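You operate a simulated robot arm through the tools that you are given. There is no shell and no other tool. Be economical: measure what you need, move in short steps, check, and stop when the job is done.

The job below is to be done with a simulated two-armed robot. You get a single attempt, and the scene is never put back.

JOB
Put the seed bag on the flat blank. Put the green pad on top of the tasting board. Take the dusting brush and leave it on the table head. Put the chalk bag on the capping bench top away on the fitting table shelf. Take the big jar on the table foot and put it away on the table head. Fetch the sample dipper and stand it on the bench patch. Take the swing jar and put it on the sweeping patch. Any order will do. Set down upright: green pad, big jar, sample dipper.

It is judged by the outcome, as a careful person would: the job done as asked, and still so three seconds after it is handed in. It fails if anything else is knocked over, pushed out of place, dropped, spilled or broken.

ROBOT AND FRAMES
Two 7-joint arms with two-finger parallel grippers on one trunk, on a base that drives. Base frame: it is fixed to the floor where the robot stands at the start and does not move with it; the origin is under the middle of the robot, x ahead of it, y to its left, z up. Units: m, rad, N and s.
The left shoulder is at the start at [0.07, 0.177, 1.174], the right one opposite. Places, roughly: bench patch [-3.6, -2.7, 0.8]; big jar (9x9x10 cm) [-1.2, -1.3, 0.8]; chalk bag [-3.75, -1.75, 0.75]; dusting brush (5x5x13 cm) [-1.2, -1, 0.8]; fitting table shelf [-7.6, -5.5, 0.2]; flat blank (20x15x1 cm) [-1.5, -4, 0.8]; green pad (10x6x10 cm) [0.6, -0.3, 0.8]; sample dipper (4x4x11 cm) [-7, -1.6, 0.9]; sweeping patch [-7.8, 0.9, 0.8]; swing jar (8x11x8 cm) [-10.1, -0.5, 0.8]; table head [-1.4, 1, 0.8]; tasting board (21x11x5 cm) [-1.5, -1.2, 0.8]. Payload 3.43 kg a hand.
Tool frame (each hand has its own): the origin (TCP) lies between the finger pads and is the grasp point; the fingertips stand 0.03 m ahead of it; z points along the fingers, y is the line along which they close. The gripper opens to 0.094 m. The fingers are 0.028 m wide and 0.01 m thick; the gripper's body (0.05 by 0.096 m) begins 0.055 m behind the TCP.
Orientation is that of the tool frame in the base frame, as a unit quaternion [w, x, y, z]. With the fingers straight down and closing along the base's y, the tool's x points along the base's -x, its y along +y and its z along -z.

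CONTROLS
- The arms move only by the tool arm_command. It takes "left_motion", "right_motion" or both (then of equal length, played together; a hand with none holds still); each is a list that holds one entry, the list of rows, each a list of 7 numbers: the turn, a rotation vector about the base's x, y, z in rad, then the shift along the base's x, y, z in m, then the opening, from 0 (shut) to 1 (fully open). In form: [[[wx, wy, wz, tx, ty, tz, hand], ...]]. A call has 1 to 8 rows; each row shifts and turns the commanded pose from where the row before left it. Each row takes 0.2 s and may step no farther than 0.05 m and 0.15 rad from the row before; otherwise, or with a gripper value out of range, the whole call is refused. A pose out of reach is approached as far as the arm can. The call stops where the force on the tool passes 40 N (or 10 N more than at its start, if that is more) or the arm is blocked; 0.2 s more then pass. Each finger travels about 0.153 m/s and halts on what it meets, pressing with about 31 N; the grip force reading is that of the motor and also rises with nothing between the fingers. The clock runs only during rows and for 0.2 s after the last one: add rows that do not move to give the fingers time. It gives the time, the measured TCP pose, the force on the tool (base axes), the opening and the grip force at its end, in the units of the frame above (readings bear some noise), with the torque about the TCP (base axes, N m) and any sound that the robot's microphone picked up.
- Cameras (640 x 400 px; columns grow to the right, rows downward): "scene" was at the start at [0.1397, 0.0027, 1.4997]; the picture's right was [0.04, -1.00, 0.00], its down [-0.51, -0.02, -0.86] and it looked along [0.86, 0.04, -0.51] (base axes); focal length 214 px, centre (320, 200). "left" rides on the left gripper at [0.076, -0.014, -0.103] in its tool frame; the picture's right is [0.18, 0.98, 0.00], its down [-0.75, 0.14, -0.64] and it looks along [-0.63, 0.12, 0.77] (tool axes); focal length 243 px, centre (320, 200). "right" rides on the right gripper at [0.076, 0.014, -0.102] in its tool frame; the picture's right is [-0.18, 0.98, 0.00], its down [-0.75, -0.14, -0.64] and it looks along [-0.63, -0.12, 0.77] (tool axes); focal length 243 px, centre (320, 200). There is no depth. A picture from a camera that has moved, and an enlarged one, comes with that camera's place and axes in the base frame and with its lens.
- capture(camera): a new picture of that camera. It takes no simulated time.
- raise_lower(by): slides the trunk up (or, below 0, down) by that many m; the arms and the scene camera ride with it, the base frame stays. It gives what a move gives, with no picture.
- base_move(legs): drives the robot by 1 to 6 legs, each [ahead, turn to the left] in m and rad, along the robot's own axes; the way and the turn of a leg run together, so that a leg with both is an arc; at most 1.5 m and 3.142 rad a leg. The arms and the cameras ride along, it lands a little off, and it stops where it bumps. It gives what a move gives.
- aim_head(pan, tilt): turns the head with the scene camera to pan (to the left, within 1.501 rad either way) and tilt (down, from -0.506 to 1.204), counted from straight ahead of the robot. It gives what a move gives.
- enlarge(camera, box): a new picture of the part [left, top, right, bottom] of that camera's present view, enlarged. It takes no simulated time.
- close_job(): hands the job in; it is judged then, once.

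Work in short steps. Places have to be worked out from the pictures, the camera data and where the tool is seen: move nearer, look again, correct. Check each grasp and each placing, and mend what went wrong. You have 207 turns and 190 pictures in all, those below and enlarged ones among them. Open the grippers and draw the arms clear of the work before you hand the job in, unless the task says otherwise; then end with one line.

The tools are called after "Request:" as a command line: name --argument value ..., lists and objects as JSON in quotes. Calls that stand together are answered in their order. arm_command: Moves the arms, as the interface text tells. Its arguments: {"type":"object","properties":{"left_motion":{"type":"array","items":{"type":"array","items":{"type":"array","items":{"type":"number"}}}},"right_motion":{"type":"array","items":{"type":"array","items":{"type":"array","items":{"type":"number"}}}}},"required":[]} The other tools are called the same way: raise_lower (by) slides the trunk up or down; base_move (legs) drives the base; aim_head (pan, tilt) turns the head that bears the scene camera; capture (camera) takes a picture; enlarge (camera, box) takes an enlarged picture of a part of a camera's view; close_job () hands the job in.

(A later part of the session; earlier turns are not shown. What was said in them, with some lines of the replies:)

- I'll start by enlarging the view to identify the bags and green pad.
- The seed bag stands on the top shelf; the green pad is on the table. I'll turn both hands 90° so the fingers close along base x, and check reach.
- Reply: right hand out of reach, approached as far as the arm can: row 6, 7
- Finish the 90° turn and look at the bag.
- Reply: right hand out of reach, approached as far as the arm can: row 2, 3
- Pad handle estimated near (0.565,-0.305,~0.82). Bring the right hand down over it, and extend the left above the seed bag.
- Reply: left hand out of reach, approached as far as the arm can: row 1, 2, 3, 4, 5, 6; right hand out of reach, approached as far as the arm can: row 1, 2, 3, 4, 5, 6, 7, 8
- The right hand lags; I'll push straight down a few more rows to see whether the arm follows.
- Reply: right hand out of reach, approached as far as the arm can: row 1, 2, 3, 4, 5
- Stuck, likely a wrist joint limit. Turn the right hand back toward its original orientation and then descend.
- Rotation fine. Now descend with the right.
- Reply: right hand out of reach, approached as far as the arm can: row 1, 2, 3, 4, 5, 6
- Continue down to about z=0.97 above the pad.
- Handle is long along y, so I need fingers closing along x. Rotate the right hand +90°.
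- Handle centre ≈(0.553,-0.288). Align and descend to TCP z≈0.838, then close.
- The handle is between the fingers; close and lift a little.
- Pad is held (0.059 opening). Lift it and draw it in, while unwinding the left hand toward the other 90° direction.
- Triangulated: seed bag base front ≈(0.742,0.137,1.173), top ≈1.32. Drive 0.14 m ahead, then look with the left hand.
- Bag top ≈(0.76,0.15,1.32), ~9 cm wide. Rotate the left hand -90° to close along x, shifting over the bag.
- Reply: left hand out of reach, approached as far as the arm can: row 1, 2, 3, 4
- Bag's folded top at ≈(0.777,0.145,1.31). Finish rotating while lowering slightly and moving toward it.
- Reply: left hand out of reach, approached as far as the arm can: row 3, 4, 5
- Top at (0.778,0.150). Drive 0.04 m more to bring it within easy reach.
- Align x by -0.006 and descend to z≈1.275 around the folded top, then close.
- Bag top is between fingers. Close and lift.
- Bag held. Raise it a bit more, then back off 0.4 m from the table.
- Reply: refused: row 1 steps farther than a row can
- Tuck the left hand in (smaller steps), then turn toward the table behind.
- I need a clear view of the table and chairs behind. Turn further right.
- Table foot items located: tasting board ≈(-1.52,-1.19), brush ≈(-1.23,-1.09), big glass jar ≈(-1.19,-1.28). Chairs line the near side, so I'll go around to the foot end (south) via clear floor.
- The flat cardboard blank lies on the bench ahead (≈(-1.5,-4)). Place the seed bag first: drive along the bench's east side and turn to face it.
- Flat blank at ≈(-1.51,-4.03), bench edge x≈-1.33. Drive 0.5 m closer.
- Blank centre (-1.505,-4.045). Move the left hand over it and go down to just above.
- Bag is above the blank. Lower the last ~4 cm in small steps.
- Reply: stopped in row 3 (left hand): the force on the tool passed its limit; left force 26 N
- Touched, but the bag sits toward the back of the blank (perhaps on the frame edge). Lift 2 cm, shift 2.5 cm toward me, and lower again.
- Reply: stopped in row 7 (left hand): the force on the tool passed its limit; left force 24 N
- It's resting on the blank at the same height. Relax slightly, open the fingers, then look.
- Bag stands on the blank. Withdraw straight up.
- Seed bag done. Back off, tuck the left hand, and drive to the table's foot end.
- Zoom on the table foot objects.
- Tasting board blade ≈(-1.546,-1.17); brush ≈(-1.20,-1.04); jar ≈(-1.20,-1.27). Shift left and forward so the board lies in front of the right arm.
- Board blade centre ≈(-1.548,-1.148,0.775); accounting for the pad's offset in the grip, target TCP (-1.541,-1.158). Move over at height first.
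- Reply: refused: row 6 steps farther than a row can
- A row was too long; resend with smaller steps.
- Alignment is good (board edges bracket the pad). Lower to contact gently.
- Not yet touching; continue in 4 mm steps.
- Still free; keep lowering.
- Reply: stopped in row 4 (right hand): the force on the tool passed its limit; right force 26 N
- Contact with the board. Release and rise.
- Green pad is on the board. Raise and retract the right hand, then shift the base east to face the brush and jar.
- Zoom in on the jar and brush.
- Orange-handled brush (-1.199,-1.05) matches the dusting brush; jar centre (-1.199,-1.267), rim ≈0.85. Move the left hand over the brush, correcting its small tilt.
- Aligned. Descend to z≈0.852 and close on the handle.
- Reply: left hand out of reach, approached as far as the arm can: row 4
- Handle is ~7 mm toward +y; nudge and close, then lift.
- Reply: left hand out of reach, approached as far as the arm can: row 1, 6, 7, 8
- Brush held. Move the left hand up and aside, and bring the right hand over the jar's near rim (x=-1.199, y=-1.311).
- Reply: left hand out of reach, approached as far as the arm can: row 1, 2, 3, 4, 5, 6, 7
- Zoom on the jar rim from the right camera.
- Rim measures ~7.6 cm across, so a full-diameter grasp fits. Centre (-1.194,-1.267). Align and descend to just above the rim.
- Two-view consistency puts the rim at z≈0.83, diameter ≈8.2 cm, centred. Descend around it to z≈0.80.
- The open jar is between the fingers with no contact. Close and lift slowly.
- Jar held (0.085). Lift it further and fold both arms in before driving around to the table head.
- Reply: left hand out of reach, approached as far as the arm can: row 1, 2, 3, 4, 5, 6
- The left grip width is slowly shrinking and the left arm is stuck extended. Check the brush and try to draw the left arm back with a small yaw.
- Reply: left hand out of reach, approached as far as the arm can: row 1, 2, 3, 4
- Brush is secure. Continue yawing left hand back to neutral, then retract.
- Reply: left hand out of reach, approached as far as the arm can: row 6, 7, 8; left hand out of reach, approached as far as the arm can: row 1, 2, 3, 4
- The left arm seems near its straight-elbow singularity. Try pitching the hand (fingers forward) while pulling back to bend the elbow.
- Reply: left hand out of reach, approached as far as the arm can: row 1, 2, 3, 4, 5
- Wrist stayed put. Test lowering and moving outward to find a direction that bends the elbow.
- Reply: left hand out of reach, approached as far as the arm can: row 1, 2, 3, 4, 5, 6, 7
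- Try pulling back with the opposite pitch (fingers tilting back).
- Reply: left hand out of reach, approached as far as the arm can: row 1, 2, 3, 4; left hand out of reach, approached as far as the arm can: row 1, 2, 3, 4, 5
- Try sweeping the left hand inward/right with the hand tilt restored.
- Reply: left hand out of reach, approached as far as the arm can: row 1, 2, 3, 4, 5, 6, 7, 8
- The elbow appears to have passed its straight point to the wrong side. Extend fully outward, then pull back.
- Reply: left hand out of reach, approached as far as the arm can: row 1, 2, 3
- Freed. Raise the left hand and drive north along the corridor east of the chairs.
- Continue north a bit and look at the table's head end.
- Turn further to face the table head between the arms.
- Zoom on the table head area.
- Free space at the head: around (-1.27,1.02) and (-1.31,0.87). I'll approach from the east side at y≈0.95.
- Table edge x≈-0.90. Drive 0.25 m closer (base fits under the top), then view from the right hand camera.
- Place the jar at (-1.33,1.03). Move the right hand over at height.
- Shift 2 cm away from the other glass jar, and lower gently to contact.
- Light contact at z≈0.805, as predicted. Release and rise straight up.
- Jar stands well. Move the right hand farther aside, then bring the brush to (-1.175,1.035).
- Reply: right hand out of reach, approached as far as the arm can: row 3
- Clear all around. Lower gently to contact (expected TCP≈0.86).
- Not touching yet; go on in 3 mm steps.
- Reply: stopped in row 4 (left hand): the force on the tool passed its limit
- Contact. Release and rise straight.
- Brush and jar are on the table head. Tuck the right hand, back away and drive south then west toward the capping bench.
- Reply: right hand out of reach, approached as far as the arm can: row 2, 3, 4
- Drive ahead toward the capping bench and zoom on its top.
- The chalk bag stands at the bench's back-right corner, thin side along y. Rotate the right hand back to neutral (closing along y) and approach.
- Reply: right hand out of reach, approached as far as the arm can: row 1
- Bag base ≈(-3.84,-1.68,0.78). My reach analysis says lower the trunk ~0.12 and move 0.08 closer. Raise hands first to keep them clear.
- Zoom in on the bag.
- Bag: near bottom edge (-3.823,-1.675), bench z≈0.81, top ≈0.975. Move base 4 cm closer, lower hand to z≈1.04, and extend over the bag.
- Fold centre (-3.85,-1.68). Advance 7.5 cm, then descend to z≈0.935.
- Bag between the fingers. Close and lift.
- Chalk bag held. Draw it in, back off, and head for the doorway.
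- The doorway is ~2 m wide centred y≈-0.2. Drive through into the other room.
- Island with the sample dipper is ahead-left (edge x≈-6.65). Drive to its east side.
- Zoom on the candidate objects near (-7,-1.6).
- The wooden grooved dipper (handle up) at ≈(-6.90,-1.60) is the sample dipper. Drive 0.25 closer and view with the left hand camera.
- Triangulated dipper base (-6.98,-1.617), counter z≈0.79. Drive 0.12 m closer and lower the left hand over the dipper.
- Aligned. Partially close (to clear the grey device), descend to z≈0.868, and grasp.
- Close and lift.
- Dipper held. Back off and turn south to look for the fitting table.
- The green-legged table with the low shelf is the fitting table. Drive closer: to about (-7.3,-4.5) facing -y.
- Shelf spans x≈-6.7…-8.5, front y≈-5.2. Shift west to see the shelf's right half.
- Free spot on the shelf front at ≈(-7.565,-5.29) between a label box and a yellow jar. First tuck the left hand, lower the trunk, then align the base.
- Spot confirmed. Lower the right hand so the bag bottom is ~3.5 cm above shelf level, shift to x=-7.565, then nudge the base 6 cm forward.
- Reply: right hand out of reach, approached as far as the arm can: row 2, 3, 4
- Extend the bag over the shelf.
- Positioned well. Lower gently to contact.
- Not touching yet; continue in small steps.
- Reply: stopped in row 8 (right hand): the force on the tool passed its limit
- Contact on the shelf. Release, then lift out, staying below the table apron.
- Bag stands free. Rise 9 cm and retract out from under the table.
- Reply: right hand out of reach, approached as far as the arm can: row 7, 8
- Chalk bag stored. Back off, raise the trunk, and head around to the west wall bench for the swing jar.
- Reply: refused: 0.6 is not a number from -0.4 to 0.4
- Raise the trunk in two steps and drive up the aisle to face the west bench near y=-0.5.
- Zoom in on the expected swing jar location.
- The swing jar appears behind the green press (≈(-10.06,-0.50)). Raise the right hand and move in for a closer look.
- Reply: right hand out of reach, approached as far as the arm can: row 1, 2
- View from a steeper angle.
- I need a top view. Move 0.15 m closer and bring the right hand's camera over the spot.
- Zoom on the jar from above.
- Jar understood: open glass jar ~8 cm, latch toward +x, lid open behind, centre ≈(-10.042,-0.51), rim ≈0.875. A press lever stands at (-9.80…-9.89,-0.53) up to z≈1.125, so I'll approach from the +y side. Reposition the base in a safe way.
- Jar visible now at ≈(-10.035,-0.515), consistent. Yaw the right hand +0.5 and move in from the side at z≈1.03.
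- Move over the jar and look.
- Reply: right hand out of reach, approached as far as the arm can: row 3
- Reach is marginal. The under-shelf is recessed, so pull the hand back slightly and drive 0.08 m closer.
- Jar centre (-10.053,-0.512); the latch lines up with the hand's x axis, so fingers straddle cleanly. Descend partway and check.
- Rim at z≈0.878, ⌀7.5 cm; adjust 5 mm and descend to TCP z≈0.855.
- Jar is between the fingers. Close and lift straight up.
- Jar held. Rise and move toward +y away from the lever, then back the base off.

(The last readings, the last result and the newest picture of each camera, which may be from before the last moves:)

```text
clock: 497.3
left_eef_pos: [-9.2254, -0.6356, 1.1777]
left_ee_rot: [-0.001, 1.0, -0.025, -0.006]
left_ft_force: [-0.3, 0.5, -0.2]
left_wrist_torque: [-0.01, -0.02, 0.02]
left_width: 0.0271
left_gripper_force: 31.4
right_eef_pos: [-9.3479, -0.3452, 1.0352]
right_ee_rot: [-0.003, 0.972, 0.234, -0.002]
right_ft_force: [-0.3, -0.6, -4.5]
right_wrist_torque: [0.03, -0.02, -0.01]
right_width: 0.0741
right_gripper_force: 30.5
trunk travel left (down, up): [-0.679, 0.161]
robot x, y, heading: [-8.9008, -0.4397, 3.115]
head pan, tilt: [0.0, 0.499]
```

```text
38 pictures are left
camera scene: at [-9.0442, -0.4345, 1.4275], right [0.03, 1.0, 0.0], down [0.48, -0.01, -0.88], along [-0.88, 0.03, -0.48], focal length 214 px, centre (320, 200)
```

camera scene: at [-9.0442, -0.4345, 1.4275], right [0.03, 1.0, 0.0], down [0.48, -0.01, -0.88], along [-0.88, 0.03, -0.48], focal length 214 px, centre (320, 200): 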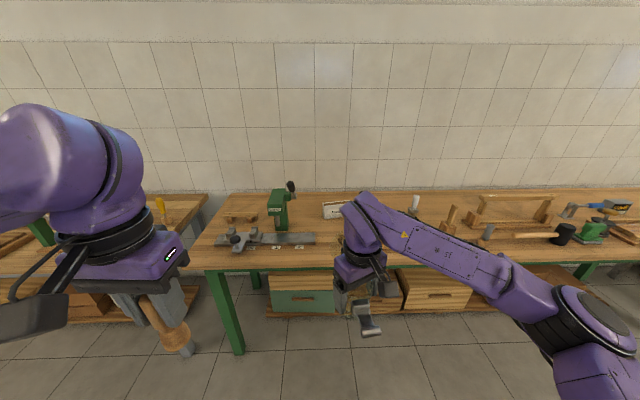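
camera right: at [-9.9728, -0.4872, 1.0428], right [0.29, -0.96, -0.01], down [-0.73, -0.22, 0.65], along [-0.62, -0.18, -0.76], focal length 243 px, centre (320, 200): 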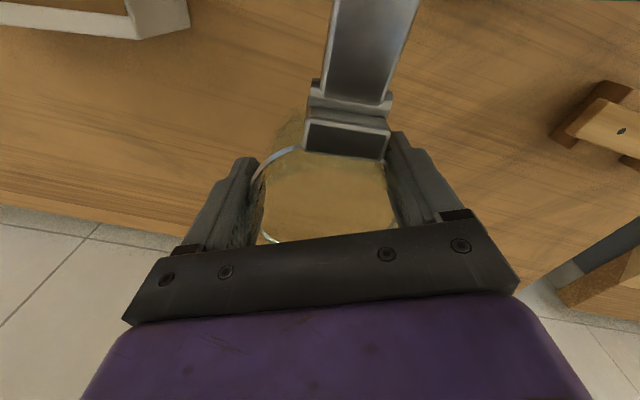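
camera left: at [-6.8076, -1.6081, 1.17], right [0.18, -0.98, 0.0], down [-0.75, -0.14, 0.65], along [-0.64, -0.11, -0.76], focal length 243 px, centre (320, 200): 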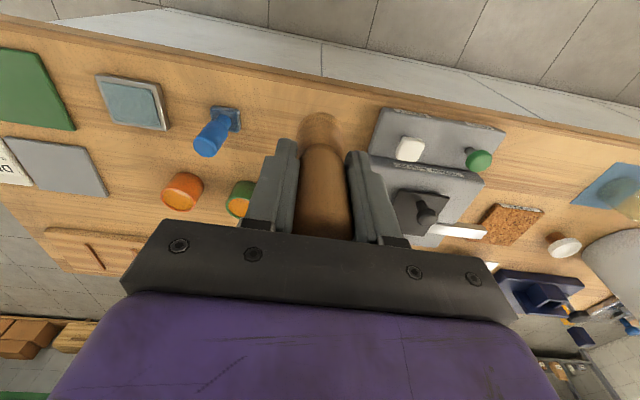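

Turn toward the sweeping table and look.

Request:
base_move --legs '[[0.0, -2.1]]'

Request:
aim_head --pan 0.0 --tilt 0.45

Request:
capture --camera "scene"

```text
clock: 502.8
left_eef_pos: [-8.8948, -0.0589, 1.1766]
left_ee_rot: [0.005, -0.459, 0.889, 0.003]
left_ft_force: [-1.3, -0.4, -0.9]
left_wrist_torque: [-0.02, 0.03, 0.01]
left_width: 0.0273
left_gripper_force: 30.9
right_eef_pos: [-8.5847, -0.112, 1.0347]
right_ee_rot: [0.004, -0.674, 0.739, -0.003]
right_ft_force: [0.9, -0.4, -3.9]
right_wrist_torque: [-0.04, -0.02, 0.01]
right_width: 0.0741
right_gripper_force: 30.8
trunk travel left (down, up): [-0.679, 0.161]
robot x, y, heading: [-8.9006, -0.4373, 0.973]
head pan, tilt: [0.0, 0.499]
```

```text
clock: 503.4
left_eef_pos: [-8.895, -0.0594, 1.1775]
left_ee_rot: [0.005, -0.458, 0.889, 0.003]
left_ft_force: [-0.3, 0.2, -0.8]
left_wrist_torque: [-0.01, 0.0, -0.02]
left_width: 0.0272
left_gripper_force: 31.3
right_eef_pos: [-8.5845, -0.1109, 1.034]
right_ee_rot: [0.003, -0.673, 0.74, -0.003]
right_ft_force: [-1.2, 0.0, -3.7]
right_wrist_torque: [-0.01, 0.02, -0.03]
right_width: 0.0744
right_gripper_force: 30.4
trunk travel left (down, up): [-0.679, 0.161]
robot x, y, heading: [-8.903, -0.437, 0.971]
head pan, tilt: [0.0, 0.45]
```

```text
37 pictures are left
camera scene: at [-8.8224, -0.3209, 1.432], right [0.83, -0.56, 0.0], down [-0.25, -0.36, -0.9], along [0.51, 0.74, -0.44], focal length 214 px, centre (320, 200)
```

scene: 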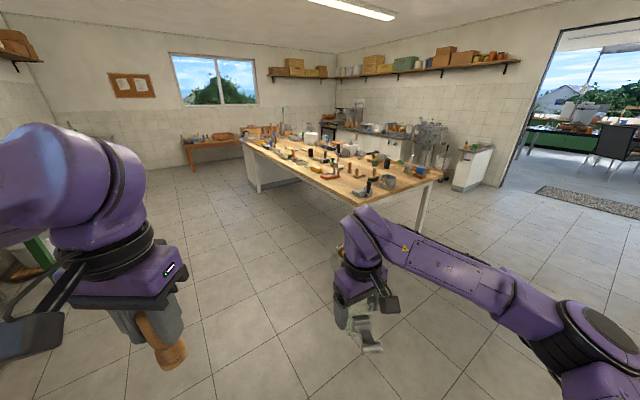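

Zoom on the table near the predicted patch (341,184).

Request:
enlarge --camera "scene" --box '[230, 120, 450, 230]'

```text
2.91 times, centred on (340, 175) of scene
camera zoom: at [-8.8224, -0.3209, 1.432], right [0.83, -0.56, 0.0], down [-0.25, -0.36, -0.9], along [0.51, 0.74, -0.44], focal length 624 px, centre (262, 273)
```

zoom: 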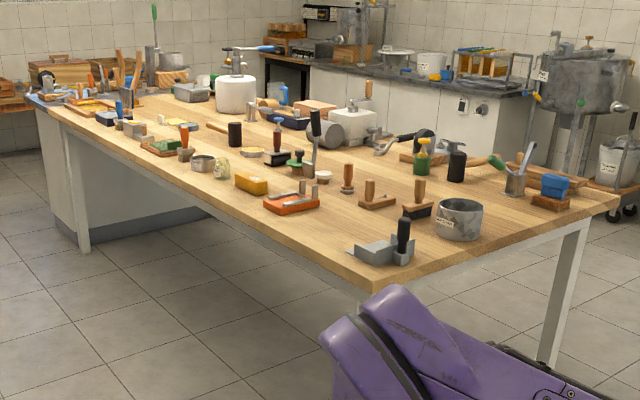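

Drive to the table's west side near the patch and face it.

Request:
base_move --legs '[[0, 0.36], [1.4, 0], [0, -1.33]]'

Request:
aim_head --pan -0.1 --tilt 0.6

Request:
capture --camera "scene"

```text
clock: 514.8
left_eef_pos: [-8.2539, 1.128, 1.1773]
left_ee_rot: [0.006, 0.007, 1.0, 0.0]
left_ft_force: [0.4, 0.2, -0.9]
left_wrist_torque: [0.01, -0.03, 0.0]
left_width: 0.0273
left_gripper_force: 31.5
right_eef_pos: [-8.1217, 0.8427, 1.0348]
right_ee_rot: [0.003, -0.251, 0.968, -0.004]
right_ft_force: [-0.3, -0.5, -4.3]
right_wrist_torque: [-0.01, 0.01, 0.04]
right_width: 0.0744
right_gripper_force: 31.2
trunk travel left (down, up): [-0.679, 0.161]
robot x, y, heading: [-8.5671, 0.9225, 0.008]
head pan, tilt: [0.0, 0.45]
```

```text
clock: 515.5
left_eef_pos: [-8.255, 1.1288, 1.1768]
left_ee_rot: [0.006, 0.009, 1.0, 0.0]
left_ft_force: [-1.2, 0.6, -0.8]
left_wrist_torque: [0.01, -0.01, 0.0]
left_width: 0.0274
left_gripper_force: 31.2
right_eef_pos: [-8.1195, 0.8431, 1.0351]
right_ee_rot: [0.002, -0.251, 0.968, -0.004]
right_ft_force: [0.3, 0.2, -4.1]
right_wrist_torque: [-0.07, 0.03, 0.01]
right_width: 0.0742
right_gripper_force: 31.4
trunk travel left (down, up): [-0.679, 0.161]
robot x, y, heading: [-8.5686, 0.9226, 0.006]
head pan, tilt: [-0.099, 0.6]
```

```text
35 pictures are left
camera scene: at [-8.4321, 0.911, 1.4185], right [-0.09, -1.0, 0.0], down [-0.56, 0.05, -0.83], along [0.82, -0.08, -0.56], focal length 214 px, centre (320, 200)
```

scene: 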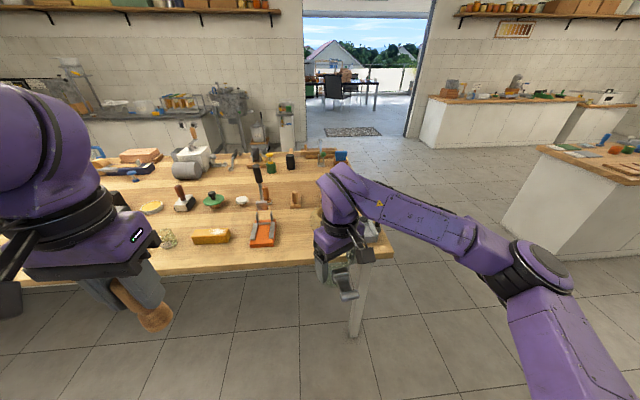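

The patch lies near px (309,245), beside the orange brush; my hand hides part of it. Move the hand aside and look.

Request:
arm_command --right_motion '[[[0, 0, 0, -0.02, -0.04, 0.02, 0], [0, 0, 0, -0.02, -0.04, 0.02, 0], [0, 0, 0, -0.02, -0.04, 0.01, 0], [0, 0, 0, -0.02, -0.04, 0, 0]]]'

Request:
enlarge --camera "scene" --box '[210, 160, 430, 290]'

```text
clock: 516.5
left_eef_pos: [-8.255, 1.127, 1.1778]
left_ee_rot: [0.006, 0.007, 1.0, 0.001]
left_ft_force: [-1.0, -0.6, -0.5]
left_wrist_torque: [0.0, 0.0, -0.02]
left_width: 0.0273
left_gripper_force: 31.1
right_eef_pos: [-8.203, 0.6829, 1.0887]
right_ee_rot: [0.003, -0.251, 0.968, -0.004]
right_ft_force: [-0.2, -0.5, -3.8]
right_wrist_torque: [-0.01, -0.02, -0.02]
right_width: 0.0744
right_gripper_force: 31.1
trunk travel left (down, up): [-0.679, 0.161]
robot x, y, heading: [-8.5681, 0.9223, 0.005]
head pan, tilt: [-0.099, 0.6]
```

```text
2.91 times, centred on (320, 225) of scene
camera zoom: at [-8.4345, 0.9079, 1.4187], right [-0.1, -1.0, 0.0], down [-0.56, 0.06, -0.83], along [0.82, -0.08, -0.56], focal length 624 px, centre (320, 127)
```

zoom: 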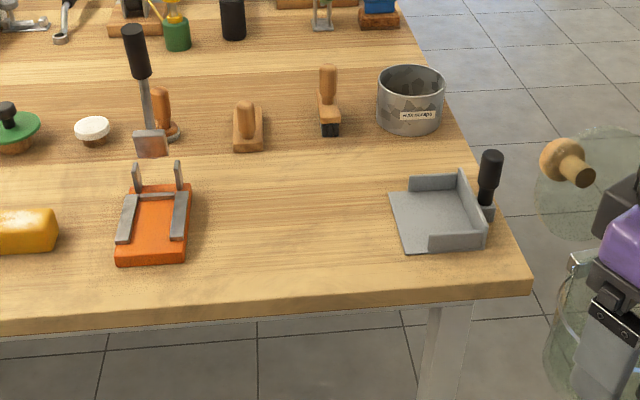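

Free patch between the orange brush and dustpan, centre ≈(-7.76,0.885). Drive 0.25 closer and bring the jar over it.

Request:
base_move --legs '[[0.25, 0]]'

Request:
arm_command --right_motion '[[[0, 0, 0, 0.03, 0.035, 0, 0], [0, 0, 0, 0.03, 0.035, 0, 0], [0, 0, 0, 0.03, 0.035, -0.01, 0], [0, 0, 0, 0.03, 0.035, -0.015, 0], [0, 0, 0, 0.03, 0.033, -0.02, 0], [0, 0, 0, 0.03, 0.03, -0.025, 0], [0, 0, 0, 0, 0, -0.045, 0]]]'

Request:
enlarge --camera "scene" --box '[190, 180, 430, 330]'

Request:
capture --camera "right"

```text
clock: 518.3
left_eef_pos: [-8.0066, 1.1307, 1.1778]
left_ee_rot: [0.007, 0.008, 1.0, 0.0]
left_ft_force: [0.1, 0.5, -0.4]
left_wrist_torque: [0.02, 0.01, 0.01]
left_width: 0.0275
left_gripper_force: 30.9
right_eef_pos: [-7.9535, 0.6862, 1.0884]
right_ee_rot: [0.002, -0.251, 0.968, -0.004]
right_ft_force: [0.4, -0.3, -3.3]
right_wrist_torque: [-0.06, 0.04, -0.03]
right_width: 0.074
right_gripper_force: 30.9
trunk travel left (down, up): [-0.679, 0.161]
robot x, y, heading: [-8.3212, 0.9221, 0.005]
head pan, tilt: [-0.099, 0.6]
```

```text
clock: 519.9
left_eef_pos: [-8.0054, 1.1292, 1.1786]
left_ee_rot: [0.006, 0.008, 1.0, 0.0]
left_ft_force: [-0.5, -0.6, -0.5]
left_wrist_torque: [0.01, -0.01, 0.02]
left_width: 0.0272
left_gripper_force: 31.5
right_eef_pos: [-7.775, 0.8891, 0.9736]
right_ee_rot: [0.002, -0.251, 0.968, -0.003]
right_ft_force: [-0.7, 0.1, -4.6]
right_wrist_torque: [-0.02, 0.03, -0.01]
right_width: 0.0739
right_gripper_force: 31.0
trunk travel left (down, up): [-0.679, 0.161]
robot x, y, heading: [-8.3225, 0.9174, 0.004]
head pan, tilt: [-0.099, 0.6]
```

```text
2.67 times, centred on (310, 255) of scene
camera zoom: at [-8.1836, 0.9105, 1.4185], right [-0.1, -1.0, 0.0], down [-0.56, 0.05, -0.82], along [0.82, -0.08, -0.57], focal length 572 px, centre (347, 53)
```

zoom: 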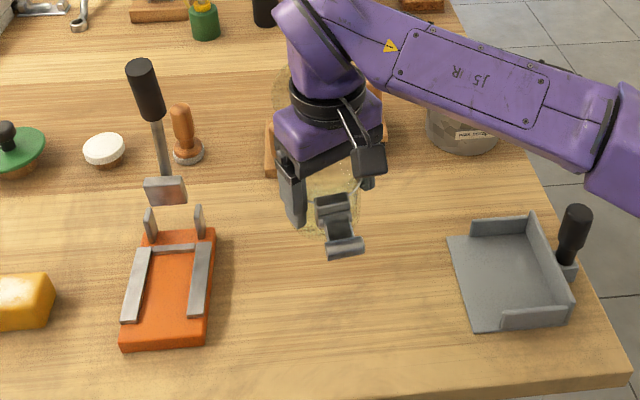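

```text
32 pictures are left
camera right: at [-7.849, 0.8657, 1.0754], right [-0.32, 0.95, -0.01], down [0.72, 0.25, 0.65], along [0.61, 0.2, -0.76], focal length 243 px, centre (320, 200)
```

right: 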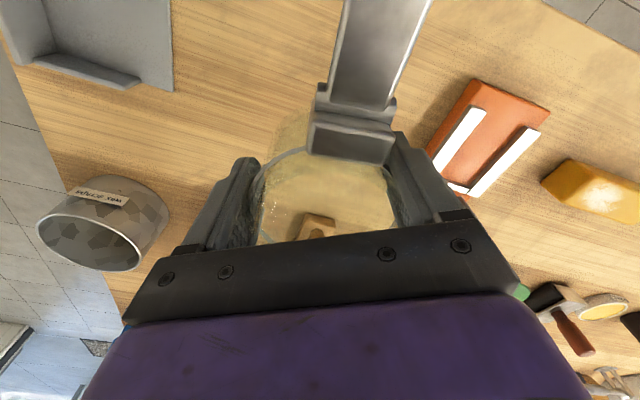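

Clear. Lower the jar in decreasing steps.

Request:
arm_command --right_motion '[[[0, 0, 0, 0, 0, -0.045, 0], [0, 0, 0, 0, 0, -0.045, 0], [0, 0, 0, 0, 0, -0.025, 0], [0, 0, 0, 0, 0, -0.006, 0], [0, 0, 0, 0, 0, -0.005, 0], [0, 0, 0, 0, 0, -0.005, 0], [0, 0, 0, 0, 0, -0.004, 0], [0, 0, 0, 0, 0, -0.004, 0]]]'

Request:
arm_command --right_motion '[[[0, 0, 0, 0, 0, -0.003, 0], [0, 0, 0, 0, 0, -0.003, 0], [0, 0, 0, 0, 0, -0.003, 0], [0, 0, 0, 0, 0, -0.003, 0], [0, 0, 0, 0, 0, -0.003, 0], [0, 0, 0, 0, 0, -0.003, 0]]]'

```text
clock: 521.7
left_eef_pos: [-8.0109, 1.1311, 1.1776]
left_ee_rot: [0.008, 0.008, 1.0, -0.001]
left_ft_force: [0.3, -0.3, -0.1]
left_wrist_torque: [0.01, -0.04, 0.0]
left_width: 0.0274
left_gripper_force: 31.2
right_eef_pos: [-7.7749, 0.8904, 0.8361]
right_ee_rot: [0.004, -0.253, 0.968, -0.004]
right_ft_force: [-2.7, 1.7, 18.6]
right_wrist_torque: [0.91, 0.35, 0.07]
right_width: 0.0733
right_gripper_force: 31.1
trunk travel left (down, up): [-0.679, 0.161]
robot x, y, heading: [-8.3239, 0.9189, 0.004]
head pan, tilt: [-0.099, 0.6]
```

```text
clock: 522.2
left_eef_pos: [-8.0093, 1.13, 1.179]
left_ee_rot: [0.007, 0.007, 1.0, -0.001]
left_ft_force: [-0.3, -0.4, -1.0]
left_wrist_torque: [0.03, 0.01, -0.02]
left_width: 0.0274
left_gripper_force: 31.1
right_eef_pos: [-7.7747, 0.8912, 0.8354]
right_ee_rot: [0.006, -0.25, 0.968, -0.001]
right_ft_force: [-10.8, -2.8, 22.2]
right_wrist_torque: [0.22, 1.05, 0.13]
right_width: 0.0739
right_gripper_force: 30.9
trunk travel left (down, up): [-0.679, 0.161]
robot x, y, heading: [-8.3243, 0.9222, 0.006]
head pan, tilt: [-0.099, 0.6]
stopped in row 2 (right hand): the force on the tool passed its limit (the readings are from after the stop); the commanded pose is now the measured one
```

Contact made. Relax slightly, release, and rise straight.

Request:
arm_command --right_motion '[[[0, 0, 0, 0, 0, 0.002, 0], [0, 0, 0, 0, 0, 0, 0.9], [0, 0, 0, 0, 0, 0, 1], [0, 0, 0, 0, 0, 0, 1], [0, 0, 0, 0, 0, 0.02, 1], [0, 0, 0, 0, 0, 0.03, 1], [0, 0, 0, 0, 0, 0.04, 1], [0, 0, 0, 0, 0, 0.045, 1]]]'

Request:
arm_command --right_motion '[[[0, 0, 0, 0, 0, 0.045, 1], [0, 0, 0, -0.03, -0.03, 0.02, 1], [0, 0, 0, -0.035, -0.035, 0, 1], [0, 0, 0, -0.035, -0.035, 0, 1], [0, 0, 0, -0.035, -0.035, 0, 1]]]'

Request:
enlarge --camera "scene" --box '[190, 180, 430, 330]'

```text
clock: 524.0
left_eef_pos: [-8.007, 1.1308, 1.1788]
left_ee_rot: [0.007, 0.008, 1.0, -0.001]
left_ft_force: [0.7, -0.9, -0.9]
left_wrist_torque: [0.0, -0.02, 0.0]
left_width: 0.0272
left_gripper_force: 31.0
right_eef_pos: [-7.7726, 0.89, 0.9713]
right_ee_rot: [0.005, -0.251, 0.968, -0.004]
right_ft_force: [0.5, -0.3, 0.3]
right_wrist_torque: [-0.02, 0.0, -0.01]
right_width: 0.094
right_gripper_force: 0.2
trunk travel left (down, up): [-0.679, 0.161]
robot x, y, heading: [-8.3216, 0.9191, 0.004]
head pan, tilt: [-0.099, 0.6]
```

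```text
clock: 525.2
left_eef_pos: [-8.0085, 1.1286, 1.1785]
left_ee_rot: [0.007, 0.008, 1.0, 0.002]
left_ft_force: [-0.3, -0.5, -0.6]
left_wrist_torque: [0.04, 0.0, -0.03]
left_width: 0.0274
left_gripper_force: 31.2
right_eef_pos: [-7.9076, 0.753, 1.0362]
right_ee_rot: [0.006, -0.251, 0.968, -0.003]
right_ft_force: [-0.4, -0.7, -0.1]
right_wrist_torque: [-0.04, -0.02, 0.01]
right_width: 0.0938
right_gripper_force: 0.0
trunk travel left (down, up): [-0.679, 0.161]
robot x, y, heading: [-8.32, 0.9197, 0.009]
head pan, tilt: [-0.099, 0.6]
```

```text
2.67 times, centred on (310, 255) of scene
camera zoom: at [-8.1869, 0.9094, 1.4188], right [-0.1, -1.0, 0.0], down [-0.56, 0.06, -0.83], along [0.82, -0.08, -0.56], focal length 572 px, centre (347, 53)
```

zoom: 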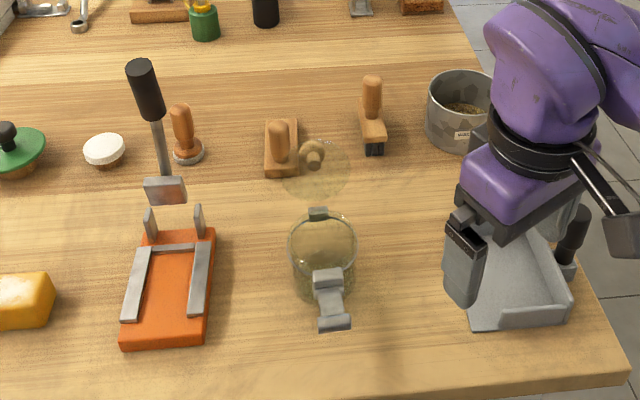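

Swing jar placed upright on the sweeping patch. Now drive back to the first room with the dipper.

Request:
base_move --legs '[[-0.5, 0], [0, -1.4], [1.1, 0], [0, 1.39], [1.5, 0], [1.5, 0]]'

Request:
aim_head --pan 0.0 --tilt 0.3

Request:
capture --camera "scene"

```text
clock: 554.2
left_eef_pos: [-5.3236, -0.0212, 1.1784]
left_ee_rot: [0.007, 0.022, 1.0, 0.0]
left_ft_force: [-0.1, -0.2, -0.6]
left_wrist_torque: [-0.01, -0.02, 0.04]
left_width: 0.0273
left_gripper_force: 30.8
right_eef_pos: [-5.2316, -0.4001, 1.0344]
right_ee_rot: [0.005, -0.238, 0.971, -0.003]
right_ft_force: [0.1, -0.6, 0.7]
right_wrist_torque: [-0.01, 0.02, -0.04]
right_width: 0.094
right_gripper_force: 0.0
trunk travel left (down, up): [-0.679, 0.161]
robot x, y, heading: [-5.645, -0.2205, -0.026]
head pan, tilt: [-0.099, 0.6]
```

```text
clock: 555.0
left_eef_pos: [-5.3236, -0.0224, 1.1774]
left_ee_rot: [0.006, 0.022, 1.0, 0.0]
left_ft_force: [-0.5, -0.3, -0.4]
left_wrist_torque: [-0.02, -0.01, -0.01]
left_width: 0.0272
left_gripper_force: 30.9
right_eef_pos: [-5.2312, -0.3996, 1.0353]
right_ee_rot: [0.005, -0.238, 0.971, -0.003]
right_ft_force: [-0.2, 0.2, -0.5]
right_wrist_torque: [0.0, 0.04, 0.04]
right_width: 0.0938
right_gripper_force: 0.1
trunk travel left (down, up): [-0.679, 0.161]
robot x, y, heading: [-5.6443, -0.2232, -0.018]
head pan, tilt: [0.0, 0.3]
```

```text
30 pictures are left
camera scene: at [-5.5017, -0.2266, 1.446], right [-0.02, -1.0, 0.0], down [-0.3, 0.01, -0.95], along [0.95, -0.02, -0.3], focal length 214 px, centre (320, 200)
```

scene: 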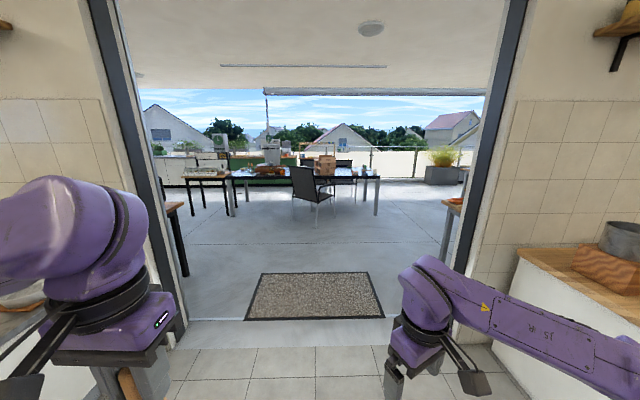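

Door path clear. Drive through, turn south, and face the capping bench near y≈-2.5.

Request:
base_move --legs '[[1.4, 0], [1.3, 0], [0, -1.55], [1.1, 0], [1.12, 0], [0, -1.571]]'

Request:
aim_head --pan 0.1 --tilt 0.6

Request:
capture --camera "scene"

```text
clock: 586.4
left_eef_pos: [-3.2595, -2.7463, 1.1777]
left_ee_rot: [-0.001, 1.0, -0.017, -0.006]
left_ft_force: [-0.3, 0.0, -0.4]
left_wrist_torque: [0.0, -0.01, 0.02]
left_width: 0.0275
left_gripper_force: 30.7
right_eef_pos: [-3.3543, -2.3701, 1.0354]
right_ee_rot: [-0.003, 0.97, 0.243, -0.006]
right_ft_force: [0.4, -0.4, -0.5]
right_wrist_torque: [0.01, -0.01, 0.02]
right_width: 0.0938
right_gripper_force: 0.1
trunk travel left (down, up): [-0.679, 0.161]
robot x, y, heading: [-2.9392, -2.5435, 3.125]
head pan, tilt: [0.0, 0.3]
```

```text
clock: 587.2
left_eef_pos: [-3.2605, -2.7468, 1.1774]
left_ee_rot: [-0.002, 1.0, -0.017, -0.006]
left_ft_force: [0.0, -0.2, 0.1]
left_wrist_torque: [0.01, -0.01, -0.01]
left_width: 0.0272
left_gripper_force: 30.8
right_eef_pos: [-3.3546, -2.3701, 1.0348]
right_ee_rot: [-0.003, 0.97, 0.242, -0.006]
right_ft_force: [0.8, -0.5, 0.0]
right_wrist_torque: [-0.03, -0.01, -0.01]
right_width: 0.0942
right_gripper_force: 0.0
trunk travel left (down, up): [-0.679, 0.161]
robot x, y, heading: [-2.9389, -2.5465, 3.122]
head pan, tilt: [0.099, 0.6]
```

```text
29 pictures are left
camera scene: at [-3.0791, -2.5511, 1.4186], right [-0.09, 1.0, 0.0], down [0.56, 0.05, -0.83], along [-0.82, -0.07, -0.56], focal length 214 px, centre (320, 200)
```

scene: 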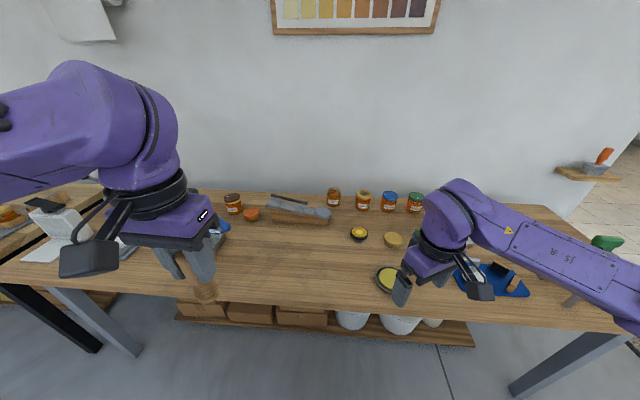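

The patch at (-3.6,-2.7) is an empty area on the bench. Drive 0.15 closer and bring the dipper over it.

Request:
base_move --legs '[[0.15, 0]]'

Request:
arm_command --left_motion '[[[0, 0, 0, -0.04, 0.01, -0.02, 0], [0, 0, 0, -0.04, 0.01, -0.02, 0], [0, 0, 0, -0.04, 0.01, -0.02, 0], [0, 0, 0, -0.04, 0.01, -0.02, 0], [0, 0, 0, -0.03, 0.007, -0.03, 0], [0, 0, 0, 0, 0, -0.045, 0], [0, 0, 0, 0, 0, -0.045, 0]]]'

Request:
capture --camera "left"

Request:
capture --camera "scene"

```text
clock: 588.6
left_eef_pos: [-3.4071, -2.7437, 1.179]
left_ee_rot: [-0.001, 1.0, -0.018, -0.007]
left_ft_force: [-0.5, 0.3, -0.9]
left_wrist_torque: [0.0, 0.01, 0.0]
left_width: 0.0275
left_gripper_force: 30.4
right_eef_pos: [-3.5017, -2.3664, 1.0361]
right_ee_rot: [-0.004, 0.97, 0.242, -0.006]
right_ft_force: [-0.2, -1.0, 0.1]
right_wrist_torque: [0.0, -0.01, -0.03]
right_width: 0.0941
right_gripper_force: 0.0
trunk travel left (down, up): [-0.679, 0.161]
robot x, y, heading: [-3.0905, -2.54, 3.126]
head pan, tilt: [0.099, 0.6]
```

```text
clock: 590.2
left_eef_pos: [-3.5991, -2.6964, 0.9757]
left_ee_rot: [0.0, 1.0, -0.018, -0.007]
left_ft_force: [-0.7, 0.0, -0.1]
left_wrist_torque: [0.04, 0.02, 0.03]
left_width: 0.0275
left_gripper_force: 30.9
right_eef_pos: [-3.5036, -2.366, 1.034]
right_ee_rot: [-0.004, 0.97, 0.241, -0.004]
right_ft_force: [-0.3, 0.0, 0.0]
right_wrist_torque: [-0.02, 0.04, -0.01]
right_width: 0.0938
right_gripper_force: 0.2
trunk travel left (down, up): [-0.679, 0.161]
robot x, y, heading: [-3.0866, -2.5345, 3.124]
head pan, tilt: [0.099, 0.6]
```

```text
28 pictures are left
camera left: at [-3.5216, -2.6864, 1.0765], right [0.15, -0.99, 0.0], down [-0.75, -0.11, 0.65], along [-0.65, -0.09, -0.76], focal length 243 px, centre (320, 200)
```

left: 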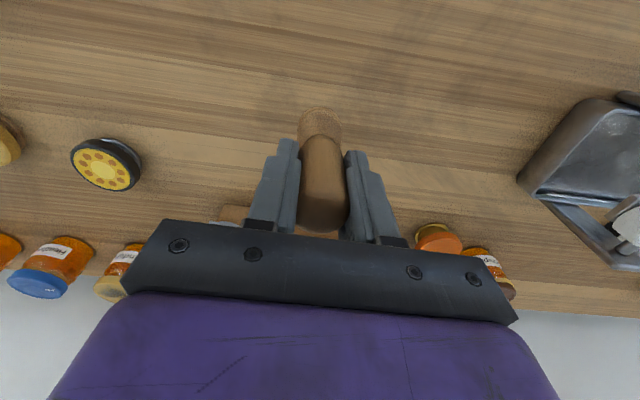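

```text
27 pictures are left
camera scene: at [-3.229, -2.5479, 1.4184], right [-0.08, 1.0, 0.0], down [0.56, 0.05, -0.82], along [-0.82, -0.07, -0.57], focal length 214 px, centre (320, 200)
```

scene: 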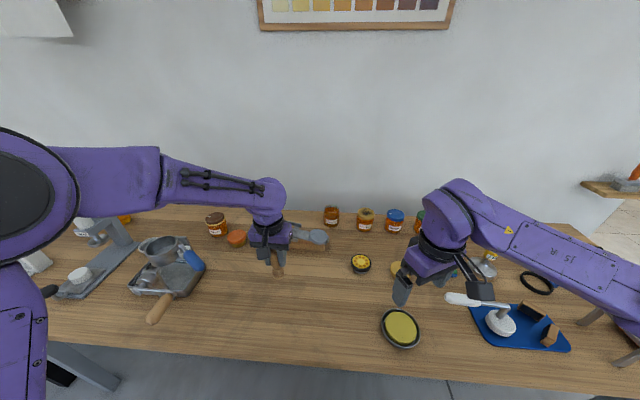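

Empty below. Lower gently to contact.

Request:
arm_command --left_motion '[[[0, 0, 0, 0, 0, -0.045, 0], [0, 0, 0, 0, 0, -0.025, 0], [0, 0, 0, 0, 0, -0.006, 0], [0, 0, 0, 0, 0, -0.005, 0], [0, 0, 0, 0, 0, -0.004, 0], [0, 0, 0, 0, 0, -0.004, 0], [0, 0, 0, 0, 0, -0.003, 0], [0, 0, 0, 0, 0, -0.003, 0]]]'

Request:
capture --camera "left"

```text
clock: 592.0
left_eef_pos: [-3.5963, -2.6967, 0.8837]
left_ee_rot: [0.0, 1.0, -0.018, -0.008]
left_ft_force: [0.1, -1.1, 7.0]
left_wrist_torque: [-0.14, -0.14, -0.01]
left_width: 0.0273
left_gripper_force: 31.0
right_eef_pos: [-3.5018, -2.3664, 1.0347]
right_ee_rot: [-0.004, 0.971, 0.241, -0.006]
right_ft_force: [0.1, -0.2, 0.3]
right_wrist_torque: [0.0, 0.01, -0.01]
right_width: 0.0944
right_gripper_force: 0.1
trunk travel left (down, up): [-0.679, 0.161]
robot x, y, heading: [-3.0887, -2.5389, 3.121]
head pan, tilt: [0.099, 0.6]
```

```text
26 pictures are left
camera left: at [-3.5204, -2.6858, 0.9854], right [0.15, -0.99, 0.0], down [-0.75, -0.11, 0.65], along [-0.65, -0.09, -0.76], focal length 243 px, centre (320, 200)
```

left: 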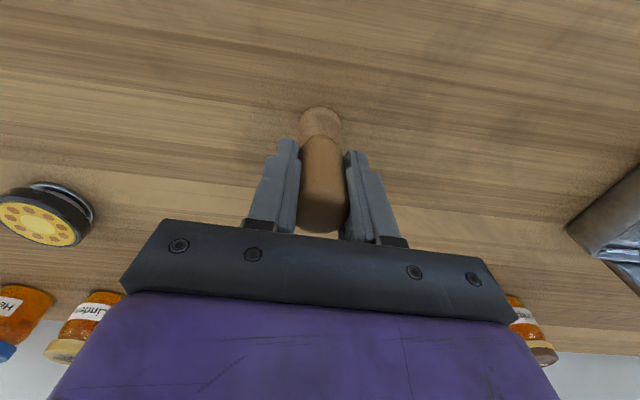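

Light contact (7 N). Release and rise straight.

Request:
arm_command --left_motion '[[[0, 0, 0, 0, 0, 0, 0.45], [0, 0, 0, 0, 0, 0, 0.7], [0, 0, 0, 0, 0, 0, 0.7], [0, 0, 0, 0, 0, 0.02, 0.7], [0, 0, 0, 0, 0, 0.035, 0.7], [0, 0, 0, 0, 0, 0.045, 0.7], [0, 0, 0, 0, 0, 0.045, 1], [0, 0, 0, 0.04, 0, 0.03, 1]]]'

Request:
enlarge --camera "scene" --box '[200, 200, 380, 320]'

Request:
capture --camera "left"

```text
clock: 593.8
left_eef_pos: [-3.5547, -2.6957, 1.0601]
left_ee_rot: [-0.001, 1.0, -0.019, -0.009]
left_ft_force: [0.4, 0.6, 0.2]
left_wrist_torque: [0.01, 0.02, 0.02]
left_width: 0.0939
left_gripper_force: 0.0
right_eef_pos: [-3.4991, -2.3663, 1.0366]
right_ee_rot: [-0.003, 0.97, 0.241, -0.008]
right_ft_force: [0.7, 0.3, -0.4]
right_wrist_torque: [0.01, 0.05, 0.0]
right_width: 0.0939
right_gripper_force: 0.0
trunk travel left (down, up): [-0.679, 0.161]
robot x, y, heading: [-3.0914, -2.5399, 3.131]
head pan, tilt: [0.099, 0.6]
```

```text
3.33 times, centred on (290, 260) of scene
camera zoom: at [-3.223, -2.5482, 1.419], right [-0.08, 1.0, 0.0], down [0.56, 0.05, -0.83], along [-0.82, -0.07, -0.56], focal length 715 px, centre (420, 0)
```

zoom: 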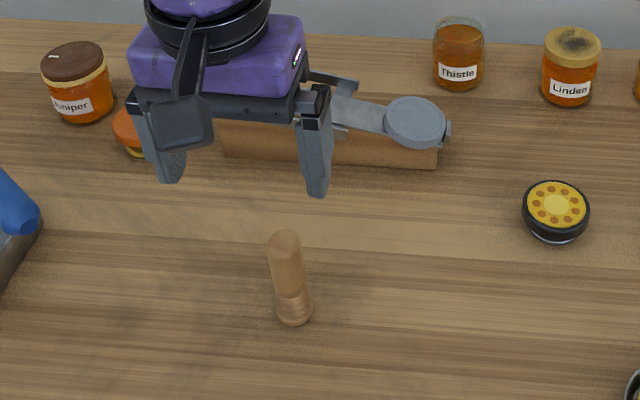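

```text
24 pictures are left
camera left: at [-3.4771, -2.6867, 1.1608], right [0.15, -0.99, 0.0], down [-0.75, -0.11, 0.65], along [-0.65, -0.09, -0.76], focal length 243 px, centre (320, 200)
```

left: 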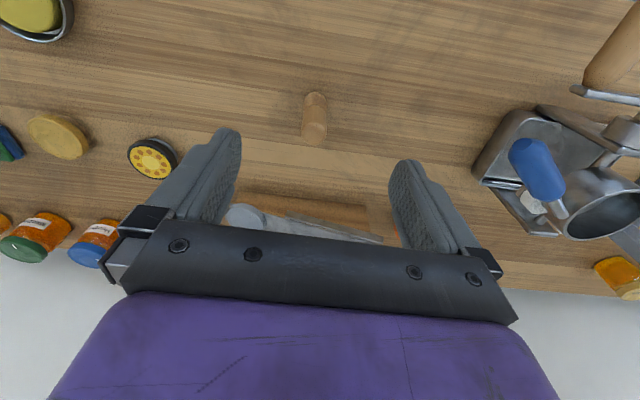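

The dipper stands upright on the patch. Back clear and take a last look.

Request:
base_move --legs '[[-0.5, 0]]'

Request:
capture --camera "scene"

```text
clock: 596.7
left_eef_pos: [-3.0596, -2.7034, 1.0581]
left_ee_rot: [-0.001, 1.0, -0.022, -0.007]
left_ft_force: [-0.6, 0.2, 0.7]
left_wrist_torque: [0.0, 0.01, -0.01]
left_width: 0.0942
left_gripper_force: 0.0
right_eef_pos: [-3.0012, -2.3733, 1.0345]
right_ee_rot: [-0.004, 0.972, 0.237, -0.005]
right_ft_force: [0.6, -1.1, 0.2]
right_wrist_torque: [-0.01, 0.0, 0.02]
right_width: 0.0939
right_gripper_force: 0.1
trunk travel left (down, up): [-0.679, 0.161]
robot x, y, heading: [-2.5941, -2.5493, 3.118]
head pan, tilt: [0.099, 0.6]
```

```text
23 pictures are left
camera scene: at [-2.7275, -2.5576, 1.4185], right [-0.07, 1.0, 0.0], down [0.56, 0.04, -0.82], along [-0.82, -0.06, -0.57], focal length 214 px, centre (320, 200)
```

scene: 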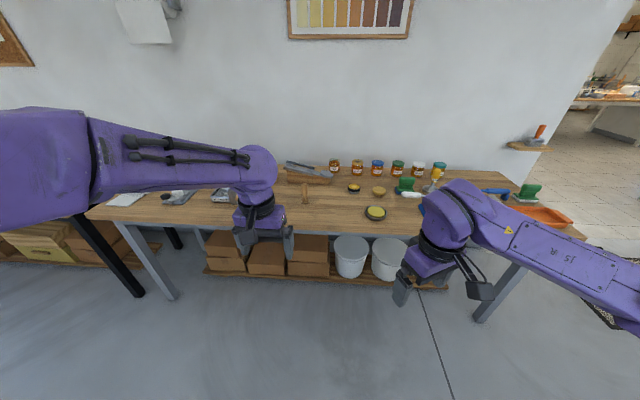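

All seven items are placed, grippers open and arms clear; handing in.

Request:
close_job

```text
The job is handed in.
```

All seven items are in place and the job is handed in. The green pad, big jar and sample dipper were each set down upright, and the camera showed nothing else moved or knocked over.
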